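You operate a simulated robot arm through the tools that you are given. There is no shell and no other tool.

Carry out the task below with a simulated two-armed robot. There is one attempt and no reset: what you move stays moved.

JOB
Send the Corn tray down the back lane, then the Pasta tray down the other.
Fine: set the lane divider for each, clear the label gate for the second, stop the belt after each run.

Only the result counts: the job must be done as asked and must still hold three seconds after the hand-in. Knocking over, shifting, dropping, spilling or breaking anything else fails it.

ROBOT AND FRAMES
Two 7-joint arms with fingered hands on one trunk that stands fixed in place. Base frame: the origin is at the foot of the trunk, x ahead of it, y to its left, z up; the work surface is at about z = 930. Lengths are in mm, angles in rad, forces in N, time in s.
The left shoulder is at [60, 177, 950], the right one opposite. Each reaches about 1000 mm from its shoulder. Payload 4 kg a hand.
The TCP of each hand is the grasp point between the finger pads, 37 mm short of the fingertips. In the tool frame z runs along the fingers and y along their closing line. The gripper opens to 124 mm; its body begins 43 mm behind the TCP. The gripper is a hand of 3 fingers: y runs from the thumb to the fingers, the wrist lies at [-15, -108, -202] in the tool frame, and closing takes about 1.5 s.
Orientation is told as [roll, pitch, yaw] about the base's x, y, z axes, in that order, counted from this pose: with the fingers straight down and the wrist toward the robot, the tool's x, y and z point along [0, 1, 0], [1, 0, 0] and [0, 0, -1] of the base frame.

CONTROLS
- The arms move only by the tool move_arm. It takes "left_motion", "right_motion" or both (then of equal length, played together; a hand with none holds still); each is text: rows parted by semicolons, each of 6 numbers parted by spaces: the shift along the tool's x, y, z in mm, then the turn, a rotation vector about the tool's x, y, z in rad. In form: x y z ax ay az; .... A call has 1 to 20 rows; each row is the pose to reach, as a shift and turn from the pose commanded when the call began, along the tool's axes at that moment. "left_jaw" and "right_jaw" are, for a hand that has rows, the closure, from 0 (fully open) to 1 (shut), set as the call begins (left out, the last holds). Rows are played at 5 a second. More than 50 mm and 0.15 rad between two rows, or a gripper value outside its range, and nothing of the call is played. A pose out of reach is approached as far as the arm can. The call stops where the force on the tool passes 90 N (or 10 N more than at its start, if that is more) or the arm is blocked; 0.2 s more then pass. Each finger travels about 72 mm/s and halts on what it meets, pressing with about 25 N; the grip force reading is that of the motor and also rises with nothing between the fingers. The clock runs only during rows and for 0.2 s after the last one: add rows that repeat a pose to give the fingers time. The reply holds the time, the measured pose of the TCP, the force on the tool along the base axes, the opening and the grip force, in the units named above and with some noise, with the torque about the TCP (base axes, N m) and any sound that the robot's microphone picked up, and new pictures: "pictures" is both (left out), scene, wrist or none (wrist: the cameras of the hands that moved).
- Cameras (640 x 400 px; columns grow to the right, rows downward): "scene" is now at [49.7, 11.1, 1591.1]; the picture's right is [0.13, -0.99, 0.00], its down [-0.74, -0.09, -0.67] and it looks along [0.66, 0.09, -0.74] (base axes); focal length 273 px, centre (320, 200). "left" rides on the left gripper at [-64, -76, -137] in its tool frame; the picture's right is [-0.84, -0.26, 0.48], its down [0.48, -0.76, 0.43] and it looks along [0.26, 0.60, 0.76] (tool axes); focal length 256 px, centre (320, 200). "right" rides on the right gripper at [64, -76, -136] in its tool frame; the picture's right is [-0.84, 0.26, -0.48], its down [-0.48, -0.76, 0.43] and it looks along [-0.26, 0.60, 0.76] (tool axes); focal length 256 px, centre (320, 200). There is no depth. A picture from a camera that has moved, and an enlarged one, comes with that camera's place and axes in the base frame and with its lens.
- slide_trunk(by): slides the trunk up (or, below 0, down) by that many mm; the arms and the scene camera ride with it, the base frame stays. It gives what a move gives, with no picture.
- move_fingers(index, middle, thumb_bend, thumb_turn, hand): sets how far each is bent, from 0 (flat) to 1 (curled in); at 0.3 the hand is open as for a grip, at 0.7 the pads meet at the TCP. One left out holds its place. A second passes; each finger stops where it meets its share of the squeeze, and holds until it gets a number again. A gripper value or a shape takes the hand back. It gives what a move gives, with no picture; readings hold the bend of each and the force on the fingers (four entries, about 0 where the hand has none), thumb and palm. thumb_turn goes from beside the hand (0) to across from the fingers (1), as for a grip.
- set_grasp(shape, hand): the hand has 3 fingers and takes this shape, open, in about a second: jaw (thumb against the fingers, like two jaws); tri (thumb and two fingers); tip (a fingertip pinch); poke (one finger out to press); point (the index stretched); flat (the hand flat); cup (the hand cupped); fist (a fist). The gripper value then closes the fingers along that shape, each until it touches; the sizes above hold for jaw. It gives what a move gives, with no picture.
- aim_head(pan, tilt): turns the head with the scene camera to pan (to the left, within 1.501 rad either way) and tilt (down, from -0.506 to 1.204), counted from straight ahead of the robot. It gives what a move gives, and a new picture of the scene camera.
- close_up(camera, box): a new picture of the part [left, top, right, bottom] of that camera's present view, enlarged. It takes no simulated time.
- finish_job(): hands the job in; it is judged then, once.

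Places have to be worked out from the pictures, the camera data and where the tool is seen. Open the grippers and draw the arms clear of the work before you hand the job in, unless the task says otherwise.

The tools are called after "Call:" as a command line: name --argument value ..., lists and objects as JSON in quotes. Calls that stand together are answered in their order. move_arm: Moves the arms, as the interface text tells. Its arguments: {"type":"object","properties":{"left_motion":{"type":"string"},"left_jaw":{"type":"number"},"right_motion":{"type":"string"},"right_jaw":{"type":"number"},"pictures":{"type":"string","enum":["both","scene","wrist","none"]}},"required":[]} The other tools are called the same way: slide_trunk (by) moves the trunk up or down; set_grasp (shape, hand) gives the hand a shape; move_fingers (index, middle, thumb_bend, thumb_turn, hand) moves the fingers one by one; aim_head (pan, tilt) turns the head that bears the scene camera; close_up (camera, box) takes an enlarged picture of a part of a camera's view; finish_job () hands the job in.

At the start:

```text
t: 0.0
left_tcp_pos: [542.1, 425.6, 1275.3]
left_tcp_rot: [0.0, -0.002, 0.0]
left_force: [0.0, -0.2, -0.6]
left_torque: [-0.01, 0.0, -0.03]
left_width: 123.8
left_finger_force: 0.0
left_shape: jaw
left_bend: [0.3, 0.3, 0.3, 0.98]
left_finger forces: [0.1, 0.0, 0.1, 0.0, 0.0, 0.0]
right_tcp_pos: [709.2, -178.6, 1281.4]
right_tcp_rot: [0.002, 0.0, -0.002]
right_force: [-0.2, 0.8, -0.6]
right_torque: [-0.02, 0.0, 0.01]
right_width: 123.7
right_finger_force: 0.0
right_shape: jaw
right_bend: [0.3, 0.3, 0.3, 0.98]
right_finger forces: [0.0, 0.0, 0.0, 0.1, 0.0, 0.0]
trunk travel left (down, up): [-475.0, 115.0]
head pan, tilt (commanded): [0.127, 0.838]
```

scene: 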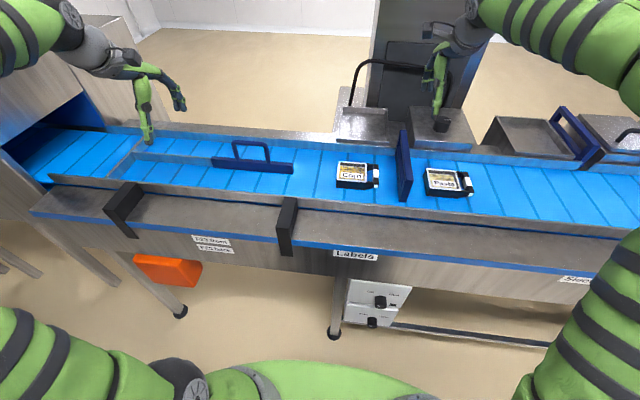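
right: 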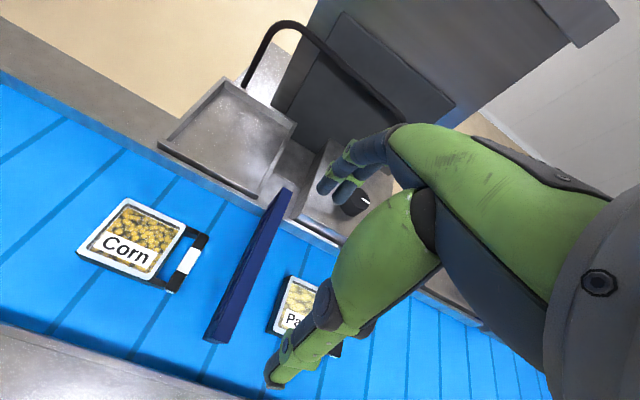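
left: 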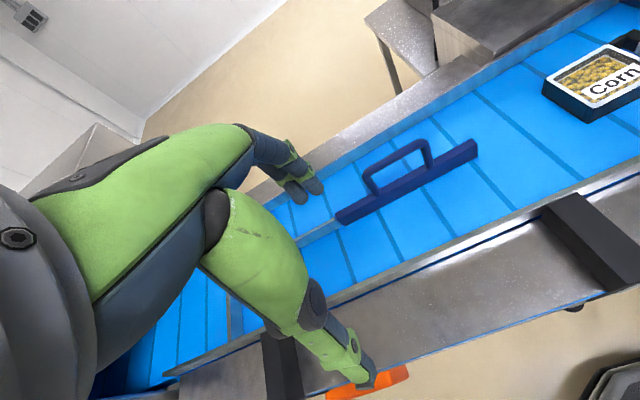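

The scene shows a conveyor with a divider (with handle), a blue gate between the Corn and Pasta trays, a control box low at the front, and labels. I'll enlarge several parts of it to understand the mechanism.

Call:
close_up --camera "scene" --box '[320, 240, 440, 340]'

Call:
close_up --camera "scene" --box '[320, 100, 500, 220]'

Call:
close_up --camera "scene" --box '[20, 110, 320, 300]'

Call:
close_up --camera "scene" --box '[470, 90, 640, 300]'

```text
4.00 times, centred on (380, 290) of scene
camera zoom: at [49.7, 11.1, 1591.1], right [0.13, -0.99, 0.0], down [-0.74, -0.09, -0.67], along [0.66, 0.09, -0.74], focal length 1093 px, centre (80, -160)
```

zoom: 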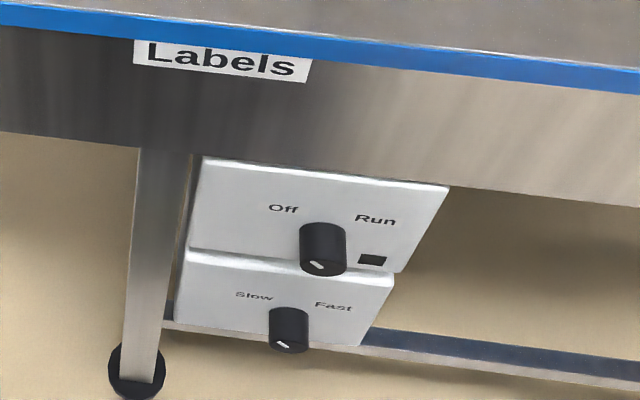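

```text
3.33 times, centred on (410, 160) of scene
camera zoom: at [49.7, 11.1, 1591.1], right [0.13, -0.99, 0.0], down [-0.74, -0.09, -0.67], along [0.66, 0.09, -0.74], focal length 911 px, centre (20, 333)
```

zoom: 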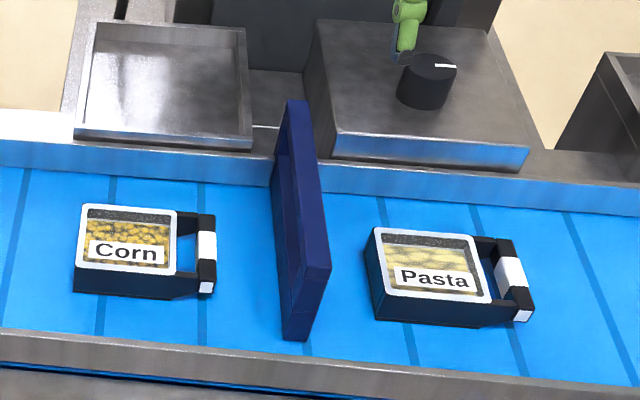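

```text
2.11 times, centred on (170, 205) of scene
camera zoom: at [49.7, 11.1, 1591.1], right [0.13, -0.99, 0.0], down [-0.74, -0.09, -0.67], along [0.66, 0.09, -0.74], focal length 575 px, centre (636, 190)
```

zoom: 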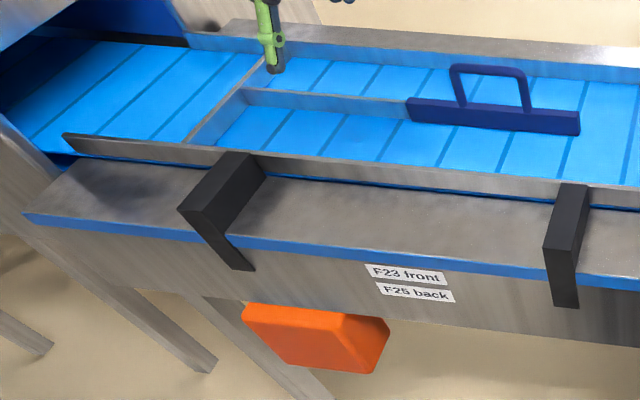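

```text
1.90 times, centred on (555, 195) of scene
camera zoom: at [49.7, 11.1, 1591.1], right [0.13, -0.99, 0.0], down [-0.74, -0.09, -0.67], along [0.66, 0.09, -0.74], focal length 521 px, centre (-128, 210)
```

zoom: 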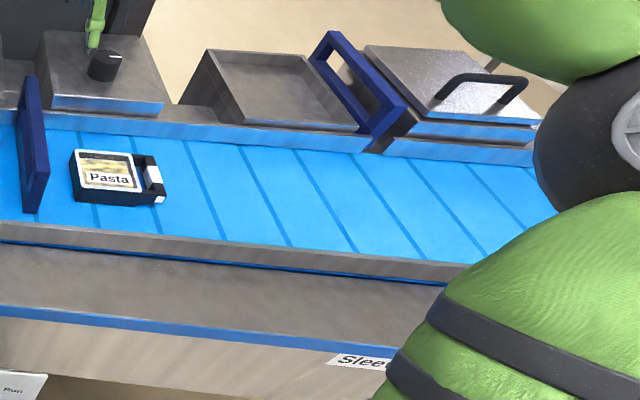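

I'll pan the head to see the whole line, including the far ends of the belt.

Call:
aim_head --pan 0.7 --tilt 0.7

Call:
aim_head --pan -0.6 --tilt 0.75

Call:
aim_head --pan 0.0 --tilt 1.15

```text
t: 1.0
left_tcp_pos: [541.8, 426.0, 1274.4]
left_tcp_rot: [0.0, 0.001, 0.0]
left_force: [0.0, 0.8, 0.2]
left_torque: [0.02, 0.0, 0.02]
left_width: 123.6
left_finger_force: 0.1
left_shape: jaw
left_bend: [0.3, 0.3, 0.3, 0.98]
left_finger forces: [0.1, 0.1, 0.0, 0.1, 0.0, 0.1]
right_tcp_pos: [707.6, -178.9, 1281.4]
right_tcp_rot: [0.0, 0.001, 0.0]
right_force: [-0.2, 0.5, 0.0]
right_torque: [-0.01, -0.01, 0.04]
right_width: 123.5
right_finger_force: 0.1
right_shape: jaw
right_bend: [0.3, 0.3, 0.3, 0.98]
right_finger forces: [0.0, 0.0, 0.1, 0.1, 0.1, 0.0]
trunk travel left (down, up): [-475.0, 115.0]
head pan, tilt (commanded): [0.7, 0.7]
camera scene: at [36.6, 55.7, 1602.4], right [0.64, -0.77, 0.0], down [-0.49, -0.41, -0.76], along [0.59, 0.49, -0.64], focal length 273 px, centre (320, 200)
```

scene: 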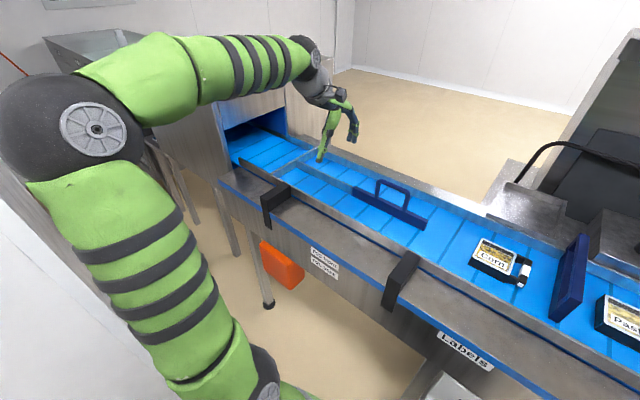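

```text
t: 2.5
left_tcp_pos: [542.4, 425.9, 1274.5]
left_tcp_rot: [0.001, 0.0, 0.0]
left_force: [-0.4, 0.4, 0.0]
left_torque: [0.0, 0.03, -0.01]
left_width: 123.6
left_finger_force: 0.0
left_shape: jaw
left_bend: [0.3, 0.3, 0.3, 0.98]
left_finger forces: [0.0, 0.0, 0.0, 0.0, 0.0, 0.0]
right_tcp_pos: [709.1, -178.8, 1281.7]
right_tcp_rot: [0.0, 0.0, 0.001]
right_force: [0.0, 0.6, -0.3]
right_torque: [-0.04, -0.03, -0.01]
right_width: 123.5
right_finger_force: 0.0
right_shape: jaw
right_bend: [0.3, 0.3, 0.3, 0.98]
right_finger forces: [0.1, 0.1, 0.0, 0.0, 0.0, 0.0]
trunk travel left (down, up): [-475.0, 115.0]
head pan, tilt (commanded): [-0.6, 0.75]
camera scene: at [40.0, -45.7, 1598.2], right [-0.56, -0.83, 0.0], down [-0.56, 0.38, -0.73], along [0.6, -0.41, -0.68], focal length 273 px, centre (320, 200)
```

scene: 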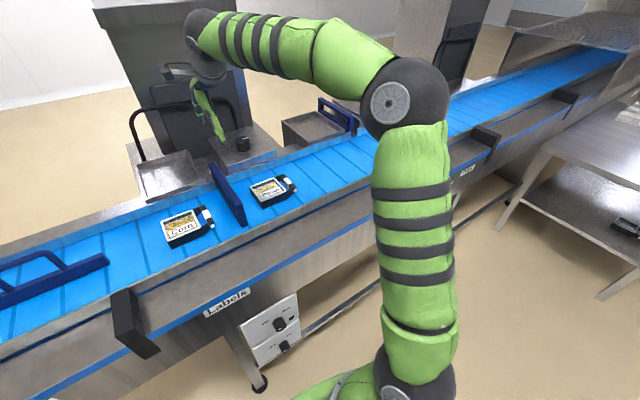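

```text
t: 3.5
left_tcp_pos: [542.6, 425.6, 1275.7]
left_tcp_rot: [0.0, 0.001, 0.0]
left_force: [-0.5, 0.4, 0.4]
left_torque: [0.0, -0.02, 0.0]
left_width: 123.5
left_finger_force: 0.3
left_shape: jaw
left_bend: [0.3, 0.3, 0.3, 0.98]
left_finger forces: [0.0, 0.0, 0.0, 0.0, 0.0, 0.0]
right_tcp_pos: [709.2, -178.7, 1281.5]
right_tcp_rot: [0.0, 0.001, 0.002]
right_force: [-0.4, 0.2, -0.1]
right_torque: [-0.01, -0.01, 0.01]
right_width: 123.7
right_finger_force: 0.2
right_shape: jaw
right_bend: [0.3, 0.3, 0.3, 0.98]
right_finger forces: [0.0, 0.0, 0.0, 0.0, 0.1, 0.1]
trunk travel left (down, up): [-475.0, 115.0]
head pan, tilt (commanded): [0.0, 1.15]
camera scene: at [31.2, 1.0, 1569.4], right [0.0, -1.0, 0.0], down [-0.91, 0.0, -0.41], along [0.41, 0.0, -0.91], focal length 273 px, centre (320, 200)
```

scene: 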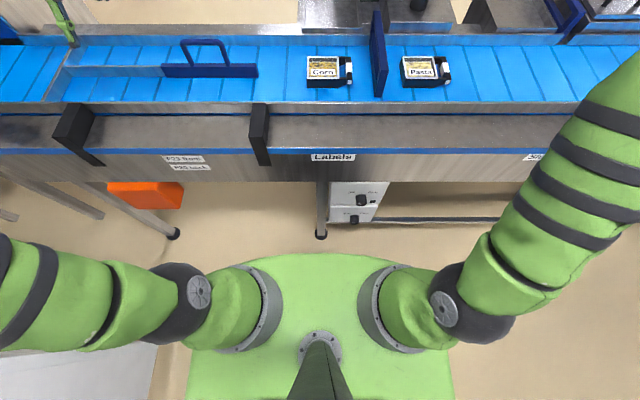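

I'll take enlarged views of the label gate from the right hand's camera, of the divider from the left hand's camera, and of the panel from this steeper head view.

Call:
close_up --camera "right" --box '[150, 150, 350, 350]'

Call:
close_up --camera "left" --box '[300, 80, 540, 240]'

Call:
close_up --camera "scene" --box '[310, 160, 410, 240]'

Call:
close_up --camera "scene" --box '[340, 0, 440, 110]'

Call:
close_up --camera "scene" --box '[0, 20, 280, 220]'

```text
2.00 times, centred on (250, 250) of right
camera zoom: at [633.1, -115.0, 1419.0], right [0.26, -0.84, 0.48], down [-0.76, -0.48, -0.43], along [0.6, -0.26, -0.76], focal length 512 px, centre (460, 100)
```

zoom: 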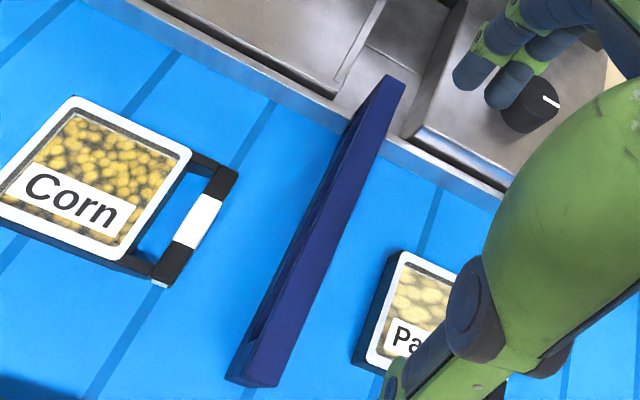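

```text
2.50 times, centred on (420, 160) of left
camera zoom: at [464.3, 360.3, 1411.9], right [-0.26, -0.84, -0.48], down [-0.76, 0.48, -0.43], along [0.6, 0.26, -0.76], focal length 640 px, centre (70, 300)
```

zoom: 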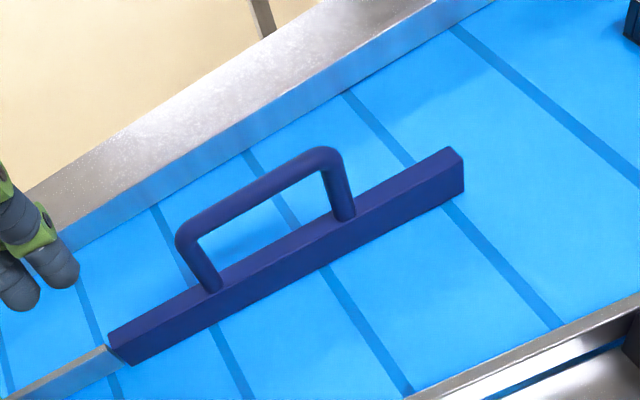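

```text
5.00 times, centred on (360, 200) of scene
camera zoom: at [31.2, 1.0, 1569.4], right [0.0, -1.0, 0.0], down [-0.91, 0.0, -0.41], along [0.41, 0.0, -0.91], focal length 1366 px, centre (120, 200)
```

zoom: 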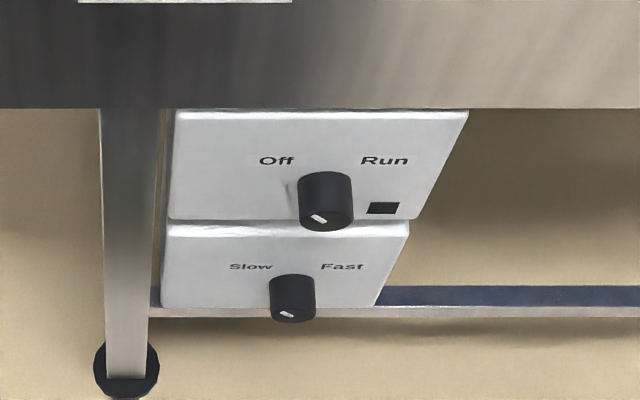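

```text
3.64 times, centred on (390, 55) of scene
camera zoom: at [31.2, 1.0, 1569.4], right [0.0, -1.0, 0.0], down [-0.91, 0.0, -0.41], along [0.41, 0.0, -0.91], focal length 994 px, centre (66, 727)
```

zoom: 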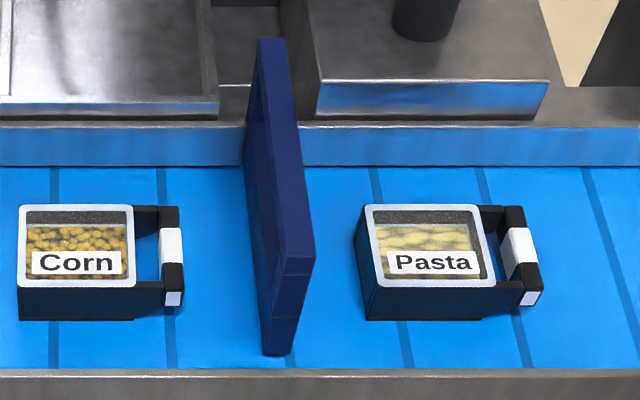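

```text
2.00 times, centred on (140, 120) of scene
camera zoom: at [31.2, 1.0, 1569.4], right [0.0, -1.0, 0.0], down [-0.91, 0.0, -0.41], along [0.41, 0.0, -0.91], focal length 547 px, centre (680, 360)
```

zoom: 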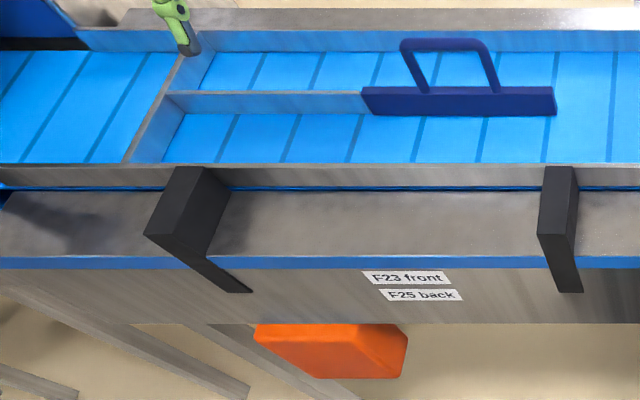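

The label gate is a tall frame spanning the belt at about y = -180, from x = 665 to 914 with its top near z = 1036. I'll check the already opened sleeve gate and back mounting for how it moves.

Call:
aim_head --pan -0.45 --tilt 0.6

Call:
close_up --camera "scene" --box '[180, 100, 400, 260]'

Call:
close_up --camera "scene" --box '[300, 80, 440, 180]'

Call:
close_up --camera "scene" --box '[400, 20, 640, 240]'

```text
t: 4.4
left_tcp_pos: [542.8, 425.6, 1274.5]
left_tcp_rot: [0.0, -0.001, 0.0]
left_force: [-0.4, 0.3, -0.3]
left_torque: [-0.02, -0.02, 0.01]
left_width: 123.7
left_finger_force: 0.0
left_shape: jaw
left_bend: [0.3, 0.3, 0.3, 0.98]
left_finger forces: [0.0, 0.0, 0.0, 0.1, 0.0, 0.0]
right_tcp_pos: [708.8, -179.5, 1281.9]
right_tcp_rot: [-0.001, 0.0, 0.001]
right_force: [0.0, 0.3, -0.9]
right_torque: [0.0, 0.0, -0.01]
right_width: 123.2
right_finger_force: 0.1
right_shape: jaw
right_bend: [0.3, 0.3, 0.3, 0.98]
right_finger forces: [0.0, 0.0, 0.0, 0.0, 0.0, 0.0]
trunk travel left (down, up): [-475.0, 115.0]
head pan, tilt (commanded): [-0.45, 0.6]
camera scene: at [51.2, -37.3, 1611.0], right [-0.43, -0.9, 0.0], down [-0.51, 0.25, -0.82], along [0.74, -0.36, -0.57], focal length 273 px, centre (320, 200)
```

scene: 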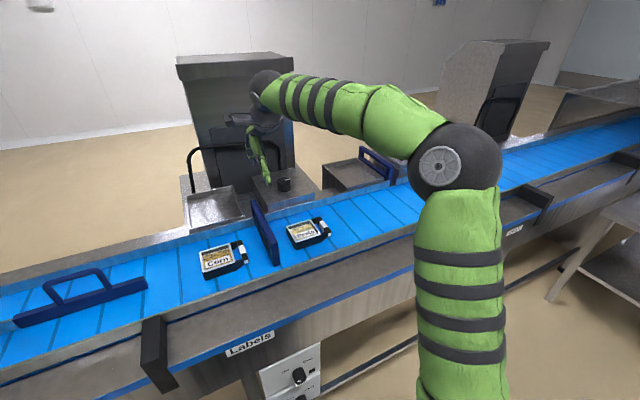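

```text
2.50 times, centred on (290, 180) of scene
camera zoom: at [51.2, -37.3, 1611.0], right [-0.43, -0.9, 0.0], down [-0.51, 0.25, -0.82], along [0.74, -0.36, -0.57], focal length 683 px, centre (395, 250)
```

zoom: 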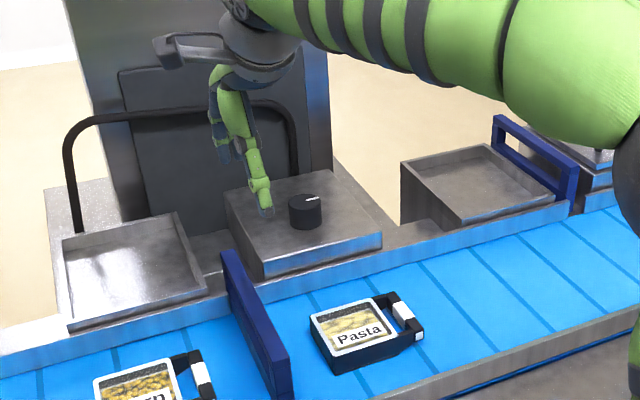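

```text
4.00 times, centred on (370, 130) of scene
camera zoom: at [51.2, -37.3, 1611.0], right [-0.43, -0.9, 0.0], down [-0.51, 0.25, -0.82], along [0.74, -0.36, -0.57], focal length 1093 px, centre (120, 480)
```

zoom: 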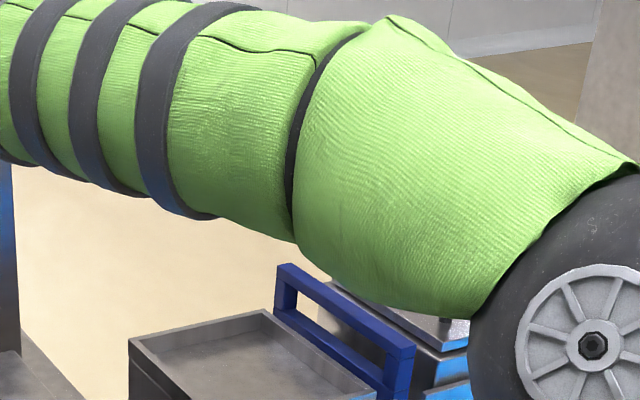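

```text
1.82 times, centred on (520, 130) of scene
camera zoom: at [51.2, -37.3, 1611.0], right [-0.43, -0.9, 0.0], down [-0.51, 0.25, -0.82], along [0.74, -0.36, -0.57], focal length 497 px, centre (-44, 327)
```

zoom: 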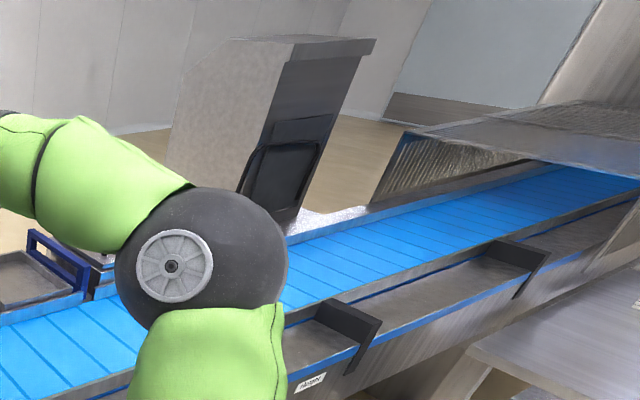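

From triangulating the divider handle in two views, its bar is at about (742, 329, 1054). The divider pivots near (752, 488) and its free end is near (747, 197). I'll move the left hand above the handle bar, keeping the neutral orientation so it closes across the bar.

Call:
aim_head --pan 0.25 --tilt 0.95

Call:
move_arm --left_motion "-12 25 10 0 0 0; -24 50 25 0 0 0; -36 75 40 0 0 0; -48 100 55 0 0 0; -60 125 70 0 0 0; -72 150 85 0 0 0; -85 175 100 0 0 0; -97 200 115 0 0 0; -97 200 115 0 0 0" --left_jaw 0.0

```text
t: 5.5
left_tcp_pos: [541.6, 426.5, 1275.4]
left_tcp_rot: [0.001, 0.0, -0.001]
left_force: [0.4, 0.2, 0.1]
left_torque: [0.01, 0.02, 0.04]
left_width: 124.0
left_finger_force: 0.1
left_shape: jaw
left_bend: [0.3, 0.3, 0.3, 0.98]
left_finger forces: [0.0, 0.1, 0.0, 0.0, 0.0, 0.0]
right_tcp_pos: [708.8, -178.1, 1281.1]
right_tcp_rot: [-0.001, -0.001, 0.0]
right_force: [0.3, 0.4, 0.3]
right_torque: [0.03, 0.0, 0.02]
right_width: 123.5
right_finger_force: 0.0
right_shape: jaw
right_bend: [0.3, 0.3, 0.3, 0.98]
right_finger forces: [0.0, 0.0, 0.0, 0.0, 0.1, 0.0]
trunk travel left (down, up): [-475.0, 115.0]
head pan, tilt (commanded): [0.25, 0.949]
camera scene: at [42.1, 18.9, 1582.7], right [0.25, -0.97, 0.0], down [-0.79, -0.2, -0.58], along [0.56, 0.14, -0.81], focal length 273 px, centre (320, 200)
```

scene: 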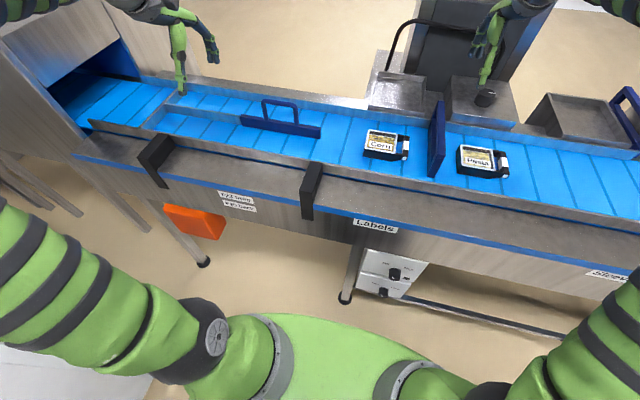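

```text
t: 7.5
left_tcp_pos: [741.9, 326.7, 1159.7]
left_tcp_rot: [-0.001, 0.0, 0.0]
left_force: [-0.5, -1.1, 0.3]
left_torque: [0.0, 0.02, 0.01]
left_width: 123.6
left_finger_force: 0.1
left_shape: jaw
left_bend: [0.3, 0.3, 0.3, 0.98]
left_finger forces: [0.0, 0.0, 0.0, 0.0, 0.1, 0.0]
right_tcp_pos: [708.9, -178.5, 1281.4]
right_tcp_rot: [0.0, 0.0, 0.0]
right_force: [-1.0, -0.4, -0.4]
right_torque: [0.0, 0.01, 0.02]
right_width: 123.6
right_finger_force: 0.1
right_shape: jaw
right_bend: [0.3, 0.3, 0.3, 0.98]
right_finger forces: [0.0, 0.0, 0.0, 0.0, 0.0, 0.0]
trunk travel left (down, up): [-475.0, 115.0]
head pan, tilt (commanded): [0.25, 0.949]
camera scene: at [41.6, 19.1, 1582.7], right [0.25, -0.97, 0.0], down [-0.79, -0.2, -0.58], along [0.56, 0.14, -0.81], focal length 273 px, centre (320, 200)
camera left: at [663.9, 261.7, 1296.7], right [-0.26, -0.84, -0.48], down [-0.76, 0.48, -0.44], along [0.6, 0.26, -0.76], focal length 256 px, centre (320, 200)
```

scene: 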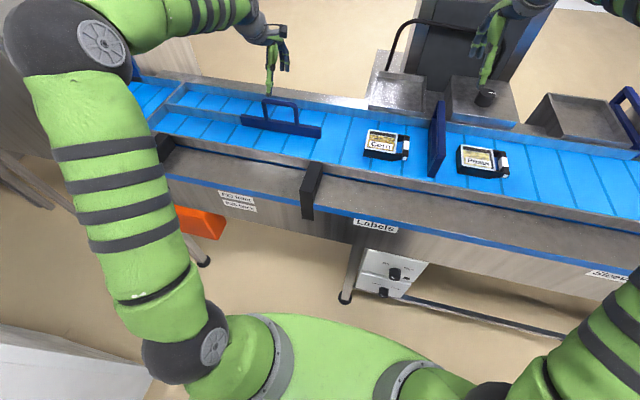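
left: 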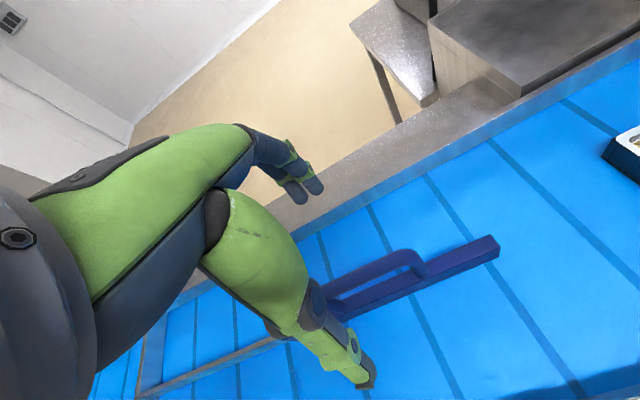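

The left hand is above the handle. I'll zoom in to check the bar's position before descending.

Call:
close_up --camera "left" --box '[260, 200, 520, 360]'

Call:
close_up --camera "scene" --box '[200, 20, 360, 150]'

```text
2.46 times, centred on (390, 280) of left
camera zoom: at [663.9, 261.7, 1296.7], right [-0.26, -0.84, -0.48], down [-0.76, 0.48, -0.44], along [0.6, 0.26, -0.76], focal length 630 px, centre (148, 3)
```

zoom: 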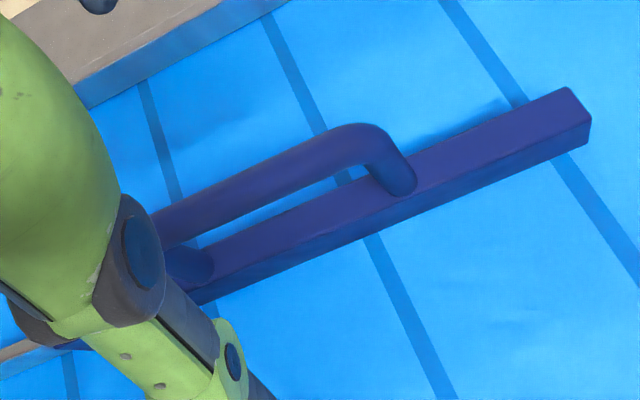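

```text
3.08 times, centred on (280, 85) of scene
camera zoom: at [41.6, 19.1, 1582.7], right [0.25, -0.97, 0.0], down [-0.79, -0.2, -0.58], along [0.56, 0.14, -0.81], focal length 841 px, centre (443, 554)
```

zoom: 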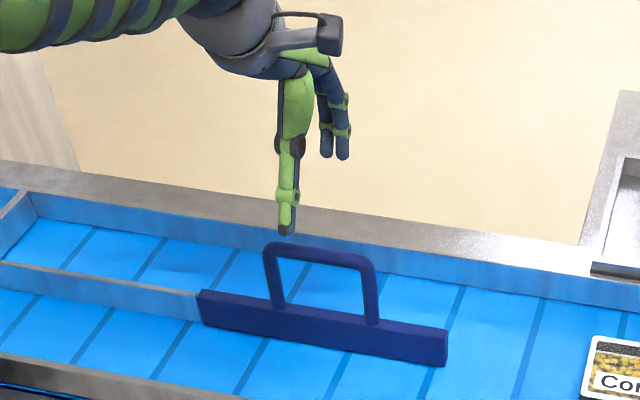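

The bar lies near (746, 326), centred between thumb and fingers. I'll descend to about z = 1045 and then close the jaw on it.

Call:
move_arm --left_motion "0 3 25 0 0 0; 0 3 50 0 0 0; 0 3 75 0 0 0; 0 3 95 0 0 0; 0 3 113 0 0 0; 0 3 113 0 0 0" --left_jaw 0.0

```text
t: 8.9
left_tcp_pos: [746.9, 326.8, 1049.5]
left_tcp_rot: [0.0, -0.001, -0.001]
left_force: [0.9, -0.8, 0.1]
left_torque: [-0.03, 0.0, 0.03]
left_width: 123.6
left_finger_force: 0.0
left_shape: jaw
left_bend: [0.3, 0.3, 0.3, 0.98]
left_finger forces: [0.0, 0.0, 0.0, 0.0, 0.0, 0.1]
right_tcp_pos: [709.2, -179.1, 1282.4]
right_tcp_rot: [0.0, 0.001, -0.001]
right_force: [0.4, -0.2, -0.2]
right_torque: [-0.03, -0.02, -0.03]
right_width: 123.5
right_finger_force: 0.1
right_shape: jaw
right_bend: [0.3, 0.3, 0.3, 0.98]
right_finger forces: [0.0, 0.0, 0.1, 0.0, 0.1, 0.0]
trunk travel left (down, up): [-475.0, 115.0]
head pan, tilt (commanded): [0.25, 0.949]
camera scene: at [42.0, 19.0, 1582.7], right [0.25, -0.97, 0.0], down [-0.79, -0.2, -0.58], along [0.56, 0.14, -0.81], focal length 273 px, centre (320, 200)
camera left: at [667.9, 262.2, 1185.2], right [-0.26, -0.84, -0.48], down [-0.76, 0.48, -0.43], along [0.6, 0.26, -0.76], focal length 256 px, centre (320, 200)
```

scene: 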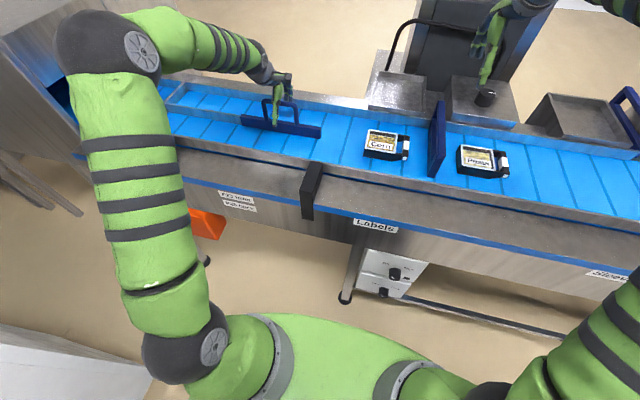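
left: 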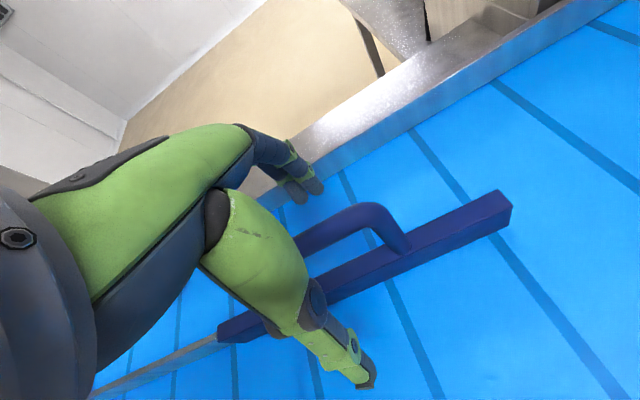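

The bar passes through the grasp point between thumb and fingers. I'll close the left jaw on it, holding still while it closes.

Call:
move_arm --left_motion "0 0 0 0 0 0; 0 0 0 0 0 0; 0 0 0 0 0 0; 0 0 0 0 0 0; 0 0 0 0 0 0; 0 0 0 0 0 0; 0 0 0 0 0 0; 0 0 0 0 0 0" --left_jaw 1.0

```text
t: 10.7
left_tcp_pos: [745.5, 327.8, 1048.5]
left_tcp_rot: [-0.001, 0.001, 0.0]
left_force: [-3.6, 0.0, -4.8]
left_torque: [0.03, -0.01, 0.13]
left_width: 4.3
left_finger_force: 26.0
left_shape: jaw
left_bend: [0.7, 0.7, 0.64, 1.0]
left_finger forces: [16.1, 0.1, 0.1, 0.1, 20.6, 0.1]
right_tcp_pos: [708.3, -178.6, 1282.0]
right_tcp_rot: [-0.001, 0.0, 0.0]
right_force: [0.6, 0.1, 0.2]
right_torque: [0.01, -0.01, -0.04]
right_width: 123.7
right_finger_force: 0.0
right_shape: jaw
right_bend: [0.3, 0.3, 0.3, 0.98]
right_finger forces: [0.0, 0.1, 0.1, 0.1, 0.0, 0.0]
trunk travel left (down, up): [-475.0, 115.0]
head pan, tilt (commanded): [0.25, 0.949]
camera scene: at [42.1, 19.2, 1582.6], right [0.25, -0.97, 0.0], down [-0.79, -0.2, -0.58], along [0.56, 0.14, -0.81], focal length 273 px, centre (320, 200)
camera left: at [667.8, 262.4, 1184.7], right [-0.26, -0.84, -0.48], down [-0.76, 0.48, -0.43], along [0.6, 0.26, -0.76], focal length 256 px, centre (320, 200)
```

scene: 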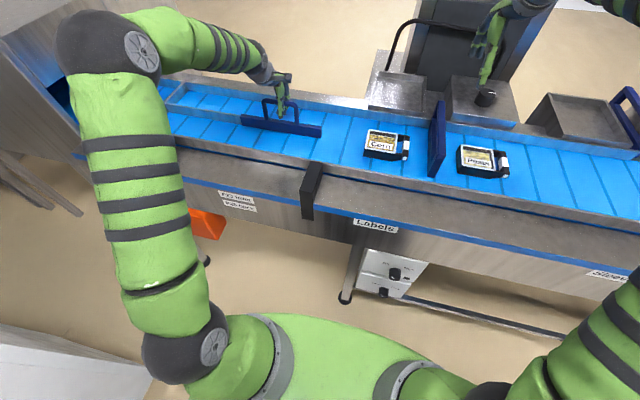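
left: 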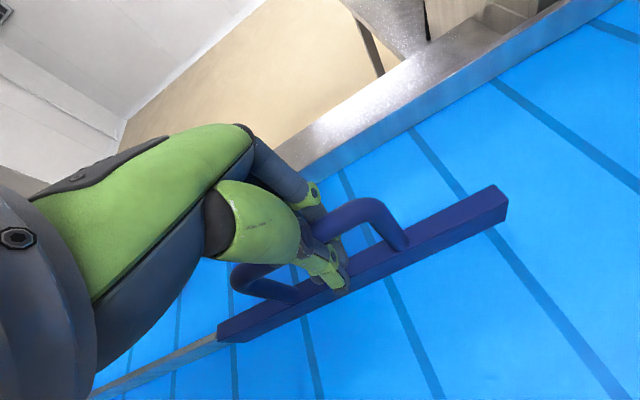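

The fingers closed around the bar, with the index and thumb forces at 16–20 N. I'll zoom in to verify the grip.

Call:
close_up --camera "left" --box '[220, 160, 440, 310]'

Call:
close_up --camera "scene" --box '[220, 60, 340, 140]'

```text
2.67 times, centred on (330, 235) of left
camera zoom: at [667.8, 262.4, 1184.7], right [-0.26, -0.84, -0.48], down [-0.76, 0.48, -0.43], along [0.6, 0.26, -0.76], focal length 683 px, centre (293, 107)
```

zoom: 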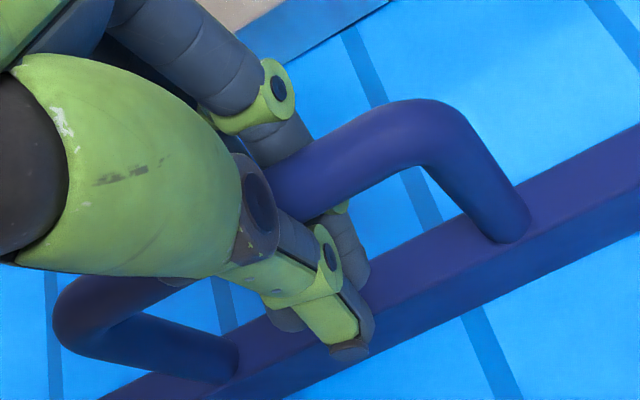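

```text
5.00 times, centred on (280, 100) of scene
camera zoom: at [42.1, 19.2, 1582.6], right [0.25, -0.97, 0.0], down [-0.79, -0.2, -0.58], along [0.56, 0.14, -0.81], focal length 1366 px, centre (520, 700)
```

zoom: 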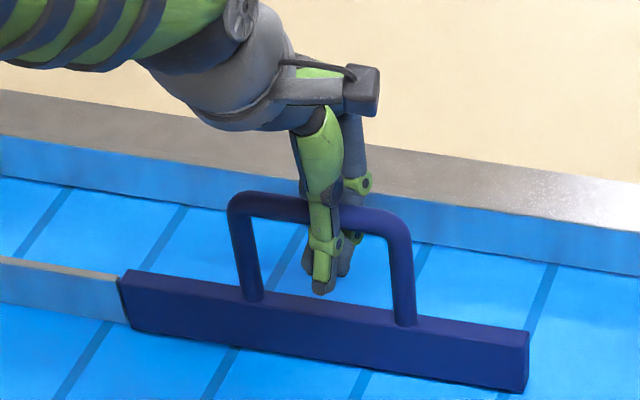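

The fingers cage the bar securely. I'll swing the divider's free end toward the front rail along an arc about the pivot, starting with a part of the swing and watching the force.

Call:
move_arm --left_motion "0.2 -7.2 0 0 0 0.045; 0.65 -14.5 0 0 0 0.09; 1.5 -21.7 0 0 0 0.135; 2.6 -28.8 0 0 0 0.18; 4 -35.9 0 0 0 0.225; 5.8 -42.9 0 0 0 0.27; 5.8 -42.9 0 0 0 0.27"

```text
t: 12.3
left_tcp_pos: [701.5, 333.3, 1046.2]
left_tcp_rot: [-0.001, -0.001, -0.27]
left_force: [2.6, 5.8, 1.4]
left_torque: [-0.03, -0.06, 0.2]
left_width: 3.6
left_finger_force: 24.9
left_shape: jaw
left_bend: [0.7, 0.7, 0.64, 1.0]
left_finger forces: [15.2, 0.0, 0.1, 0.1, 17.1, 0.0]
right_tcp_pos: [709.6, -178.5, 1281.7]
right_tcp_rot: [0.0, 0.001, 0.0]
right_force: [-0.6, -0.4, -0.2]
right_torque: [0.01, -0.01, 0.01]
right_width: 123.8
right_finger_force: 0.1
right_shape: jaw
right_bend: [0.3, 0.3, 0.3, 0.98]
right_finger forces: [0.0, 0.1, 0.0, 0.0, 0.0, 0.0]
trunk travel left (down, up): [-475.0, 115.0]
head pan, tilt (commanded): [0.25, 0.949]
camera scene: at [42.1, 19.6, 1582.7], right [0.25, -0.97, 0.0], down [-0.79, -0.2, -0.58], along [0.56, 0.14, -0.81], focal length 273 px, centre (320, 200)
camera left: at [610.0, 292.0, 1183.8], right [-0.47, -0.74, -0.48], down [-0.6, 0.67, -0.43], along [0.64, 0.09, -0.76], focal length 256 px, centre (320, 200)
```

scene: 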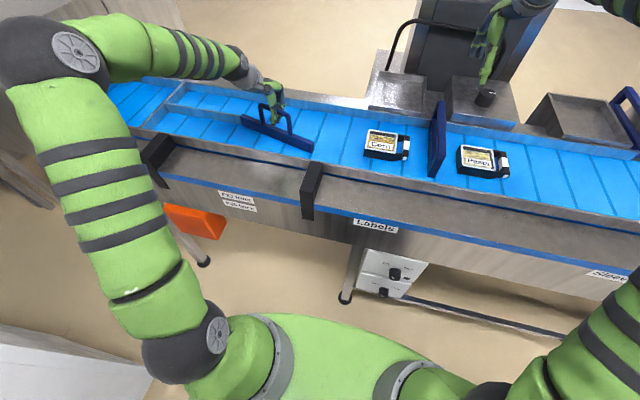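
left: 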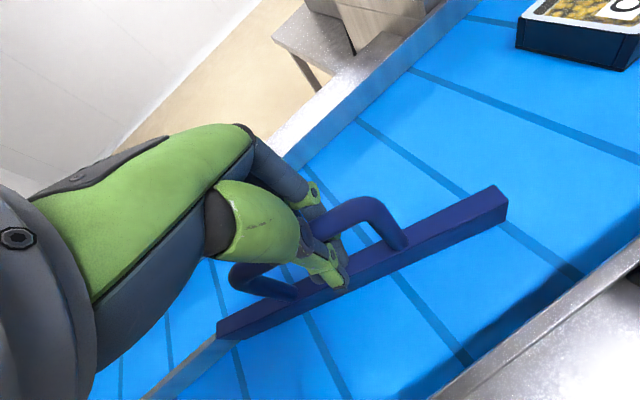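

It pivots easily as judged, with little force. I'll continue toward the front rail in small steps until it meets the rail or a stop.

Call:
move_arm --left_motion "0.1 -4 0 0 0 0.025; 0.2 -8 0 0 0 0.05; 0.5 -12.1 0 0 0 0.075; 0.8 -16.1 0 0 0 0.1; 1.3 -20.1 0 0 0 0.125; 1.8 -24.1 0 0 0 0.15; 1.8 -24.1 0 0 0 0.15"

```text
t: 13.9
left_tcp_pos: [678.8, 343.3, 1047.3]
left_tcp_rot: [0.0, 0.0, -0.42]
left_force: [3.6, 11.8, 4.8]
left_torque: [-0.08, -0.03, 0.19]
left_width: 3.3
left_finger_force: 24.8
left_shape: jaw
left_bend: [0.7, 0.7, 0.64, 1.0]
left_finger forces: [13.7, 0.0, 0.0, 0.0, 16.5, 0.0]
right_tcp_pos: [709.4, -178.3, 1282.1]
right_tcp_rot: [0.0, 0.001, 0.0]
right_force: [-0.1, -0.2, 0.4]
right_torque: [0.01, -0.02, -0.02]
right_width: 123.5
right_finger_force: 0.1
right_shape: jaw
right_bend: [0.3, 0.3, 0.3, 0.98]
right_finger forces: [0.0, 0.1, 0.0, 0.0, 0.0, 0.0]
trunk travel left (down, up): [-475.0, 115.0]
head pan, tilt (commanded): [0.25, 0.949]
camera scene: at [42.2, 20.2, 1582.7], right [0.25, -0.97, 0.0], down [-0.79, -0.2, -0.58], along [0.56, 0.14, -0.81], focal length 273 px, centre (320, 200)
camera left: at [581.8, 314.6, 1183.3], right [-0.58, -0.66, -0.48], down [-0.5, 0.75, -0.43], along [0.65, -0.01, -0.76], focal length 256 px, centre (320, 200)
```

scene: 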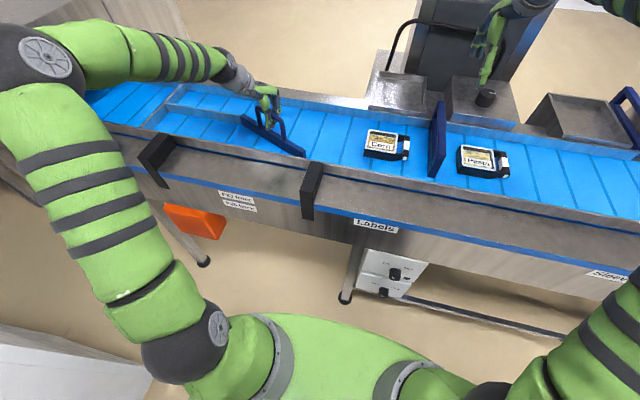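
left: 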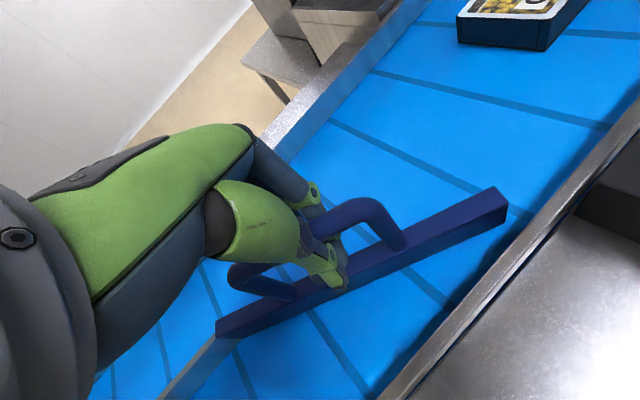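

There is still a small gap between the free end and the front rail. I'll continue a bit more in fine steps.

Call:
move_arm --left_motion "0.1 -4 0 0 0 0.025; 0.2 -8 0 0 0 0.05; 0.5 -12.1 0 0 0 0.075; 0.8 -16.1 0 0 0 0.1; 0.8 -16.1 0 0 0 0.1"

Call:
close_up --camera "left" --box '[200, 160, 620, 400]'

```text
t: 15.1
left_tcp_pos: [668.3, 350.6, 1046.2]
left_tcp_rot: [0.001, -0.002, -0.518]
left_force: [35.3, -0.4, 0.3]
left_torque: [-0.06, 0.02, 0.76]
left_width: 0.0
left_finger_force: 25.1
left_shape: jaw
left_bend: [0.7, 0.7, 0.75, 1.0]
left_finger forces: [32.1, 0.0, 0.0, 0.0, 6.0, 0.0]
right_tcp_pos: [711.7, -179.5, 1278.9]
right_tcp_rot: [0.0, 0.004, -0.001]
right_force: [-0.5, -0.5, -1.0]
right_torque: [0.0, -0.01, -0.01]
right_width: 123.7
right_finger_force: 0.0
right_shape: jaw
right_bend: [0.3, 0.3, 0.3, 0.98]
right_finger forces: [0.1, 0.0, 0.0, 0.0, 0.0, 0.0]
trunk travel left (down, up): [-475.0, 115.0]
head pan, tilt (commanded): [0.25, 0.949]
camera scene: at [46.4, 18.8, 1582.5], right [0.25, -0.97, 0.0], down [-0.79, -0.2, -0.58], along [0.56, 0.14, -0.81], focal length 273 px, centre (320, 200)
camera left: at [568.6, 330.6, 1183.0], right [-0.64, -0.6, -0.48], down [-0.42, 0.8, -0.44], along [0.65, -0.08, -0.76], focal length 256 px, centre (320, 200)
```

scene: 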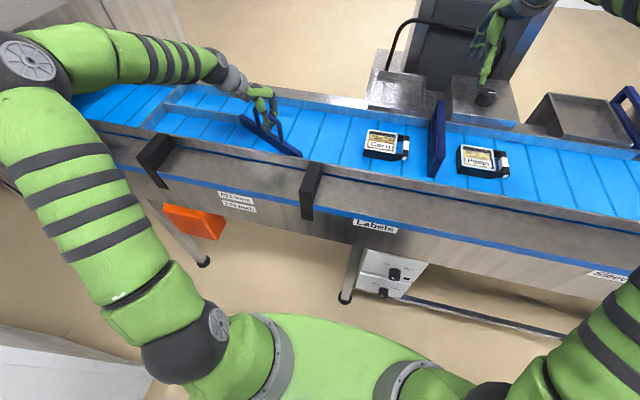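
left: 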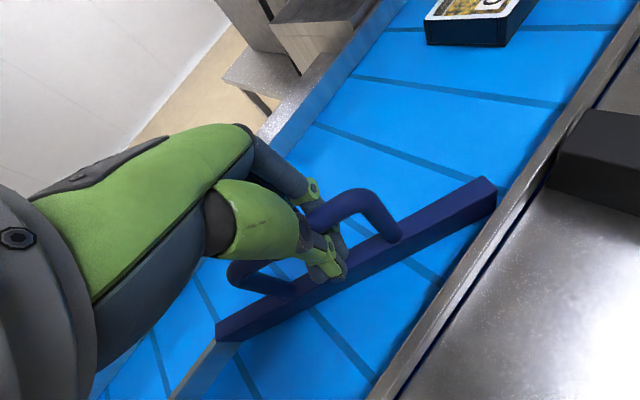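

```text
1.52 times, centred on (410, 280) of left
camera zoom: at [568.6, 330.6, 1183.0], right [-0.64, -0.6, -0.48], down [-0.42, 0.8, -0.44], along [0.65, -0.08, -0.76], focal length 390 px, centre (183, 78)
```

zoom: 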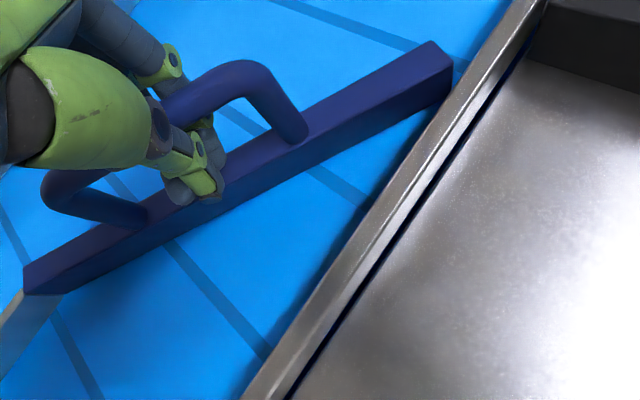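

A 35 N reaction shows the divider is against its front stop. I'll relax the push slightly, then open the hand.

Call:
move_arm --left_motion "0 4 0 0 0 -0.03; 0 8 0 0 0 -0.06; 0 8 0 0 0 -0.06" --pictures "none"

Call:
move_arm --left_motion "0 0 0 0 0 0; 0 0 0 0 0 0; 0 0 0 0 0 0; 0 0 0 0 0 0; 0 0 0 0 0 0; 0 0 0 0 0 0; 0 0 0 0 0 0; 0 0 0 0 0 0" --left_jaw 0.0

```text
t: 15.9
left_tcp_pos: [670.3, 347.8, 1045.9]
left_tcp_rot: [0.0, 0.005, -0.459]
left_force: [0.2, 8.3, -0.1]
left_torque: [-0.02, -0.02, 0.15]
left_width: 1.1
left_finger_force: 25.5
left_shape: jaw
left_bend: [0.7, 0.7, 0.66, 1.0]
left_finger forces: [14.6, 0.1, 0.0, 0.0, 18.5, 0.1]
right_tcp_pos: [707.9, -179.5, 1280.7]
right_tcp_rot: [-0.001, 0.001, 0.0]
right_force: [0.4, -0.7, 0.6]
right_torque: [0.0, 0.01, -0.02]
right_width: 123.5
right_finger_force: 0.0
right_shape: jaw
right_bend: [0.3, 0.3, 0.3, 0.98]
right_finger forces: [0.0, 0.0, 0.0, 0.0, 0.0, 0.1]
trunk travel left (down, up): [-475.0, 115.0]
head pan, tilt (commanded): [0.25, 0.949]
```

```text
t: 17.7
left_tcp_pos: [671.6, 346.1, 1047.6]
left_tcp_rot: [-0.001, 0.001, -0.459]
left_force: [0.2, -0.5, 0.1]
left_torque: [0.02, 0.01, 0.02]
left_width: 123.9
left_finger_force: 0.1
left_shape: jaw
left_bend: [0.3, 0.3, 0.3, 0.98]
left_finger forces: [0.0, 0.0, 0.0, 0.0, 0.1, 0.0]
right_tcp_pos: [708.1, -179.7, 1282.7]
right_tcp_rot: [0.001, 0.001, 0.001]
right_force: [0.8, -0.5, -0.2]
right_torque: [-0.01, -0.02, 0.01]
right_width: 123.5
right_finger_force: 0.0
right_shape: jaw
right_bend: [0.3, 0.3, 0.3, 0.98]
right_finger forces: [0.0, 0.0, 0.0, 0.0, 0.0, 0.0]
trunk travel left (down, up): [-475.0, 115.0]
head pan, tilt (commanded): [0.25, 0.949]
camera scene: at [42.1, 19.0, 1582.7], right [0.25, -0.97, 0.0], down [-0.79, -0.2, -0.58], along [0.56, 0.14, -0.81], focal length 273 px, centre (320, 200)
camera left: at [573.5, 321.3, 1184.4], right [-0.6, -0.64, -0.48], down [-0.47, 0.77, -0.43], along [0.65, -0.04, -0.76], focal length 256 px, centre (320, 200)
```

scene: 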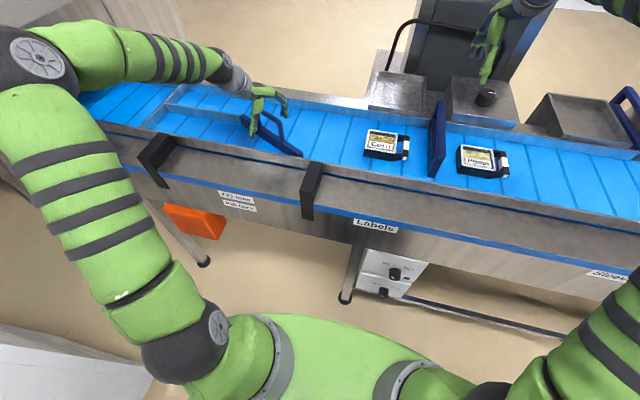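
left: 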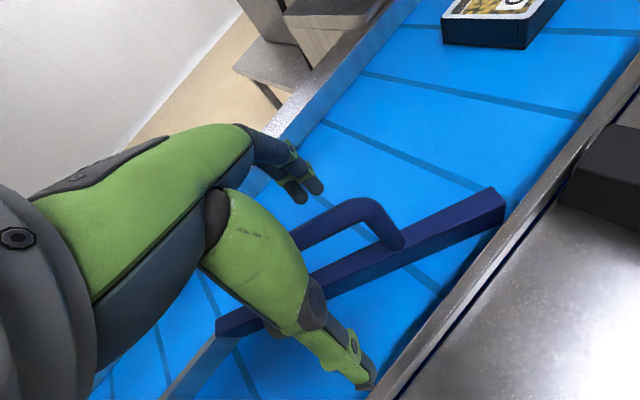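

The hand is open and the divider stayed. I'll raise the left hand clear and look at the divider from the scene camera.

Call:
move_arm --left_motion "0 0 -20 0 0 0; 0 0 -45 0 0 0; 0 0 -80 0 0 0; 0 0 -120 0 0 0; 0 0 -160 0 0 0; 0 0 -200 0 0 0"

Call:
close_up --camera "scene" --box '[200, 80, 360, 180]'

```text
t: 19.1
left_tcp_pos: [671.2, 346.7, 1247.1]
left_tcp_rot: [0.001, 0.001, -0.459]
left_force: [0.3, -0.6, -0.3]
left_torque: [-0.01, -0.03, 0.01]
left_width: 123.7
left_finger_force: 0.1
left_shape: jaw
left_bend: [0.3, 0.3, 0.3, 0.98]
left_finger forces: [0.0, 0.1, 0.0, 0.0, 0.0, 0.0]
right_tcp_pos: [708.9, -179.2, 1281.6]
right_tcp_rot: [0.0, 0.0, 0.001]
right_force: [1.2, 0.0, 0.8]
right_torque: [0.0, 0.01, 0.02]
right_width: 123.5
right_finger_force: 0.1
right_shape: jaw
right_bend: [0.3, 0.3, 0.3, 0.98]
right_finger forces: [0.0, 0.0, 0.0, 0.0, 0.0, 0.1]
trunk travel left (down, up): [-475.0, 115.0]
head pan, tilt (commanded): [0.25, 0.949]
camera scene: at [41.8, 18.7, 1582.6], right [0.25, -0.97, 0.0], down [-0.79, -0.2, -0.58], along [0.56, 0.14, -0.81], focal length 273 px, centre (320, 200)
camera left: at [573.5, 322.0, 1383.6], right [-0.6, -0.64, -0.48], down [-0.47, 0.77, -0.43], along [0.65, -0.04, -0.76], focal length 256 px, centre (320, 200)
```

scene: 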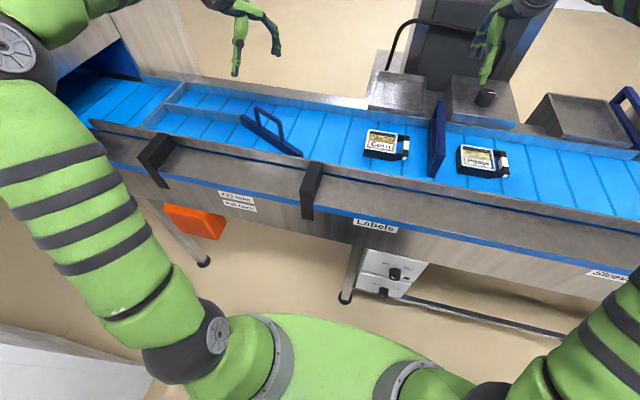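
left: 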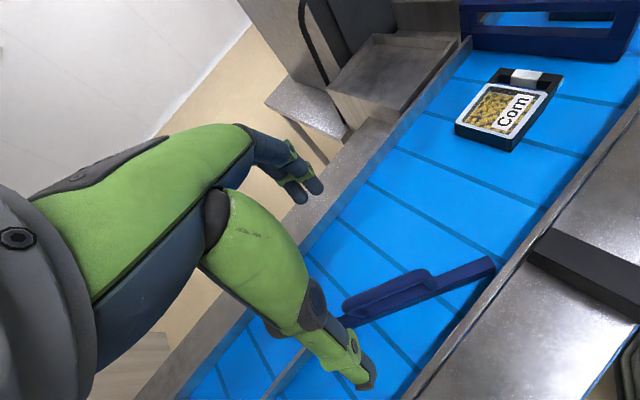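

```text
4.00 times, centred on (280, 130) of scene
camera zoom: at [41.8, 18.7, 1582.6], right [0.25, -0.97, 0.0], down [-0.79, -0.2, -0.58], along [0.56, 0.14, -0.81], focal length 1093 px, centre (480, 480)
```

zoom: 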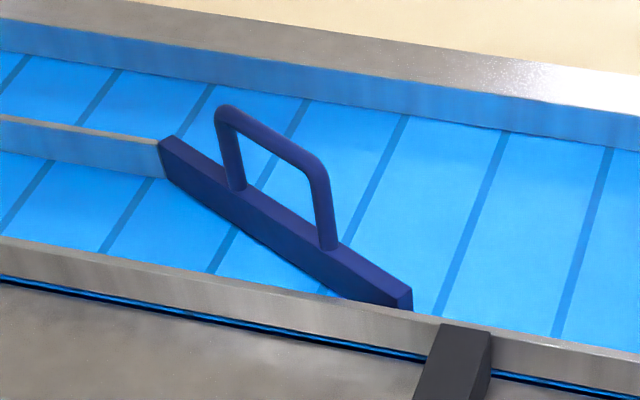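

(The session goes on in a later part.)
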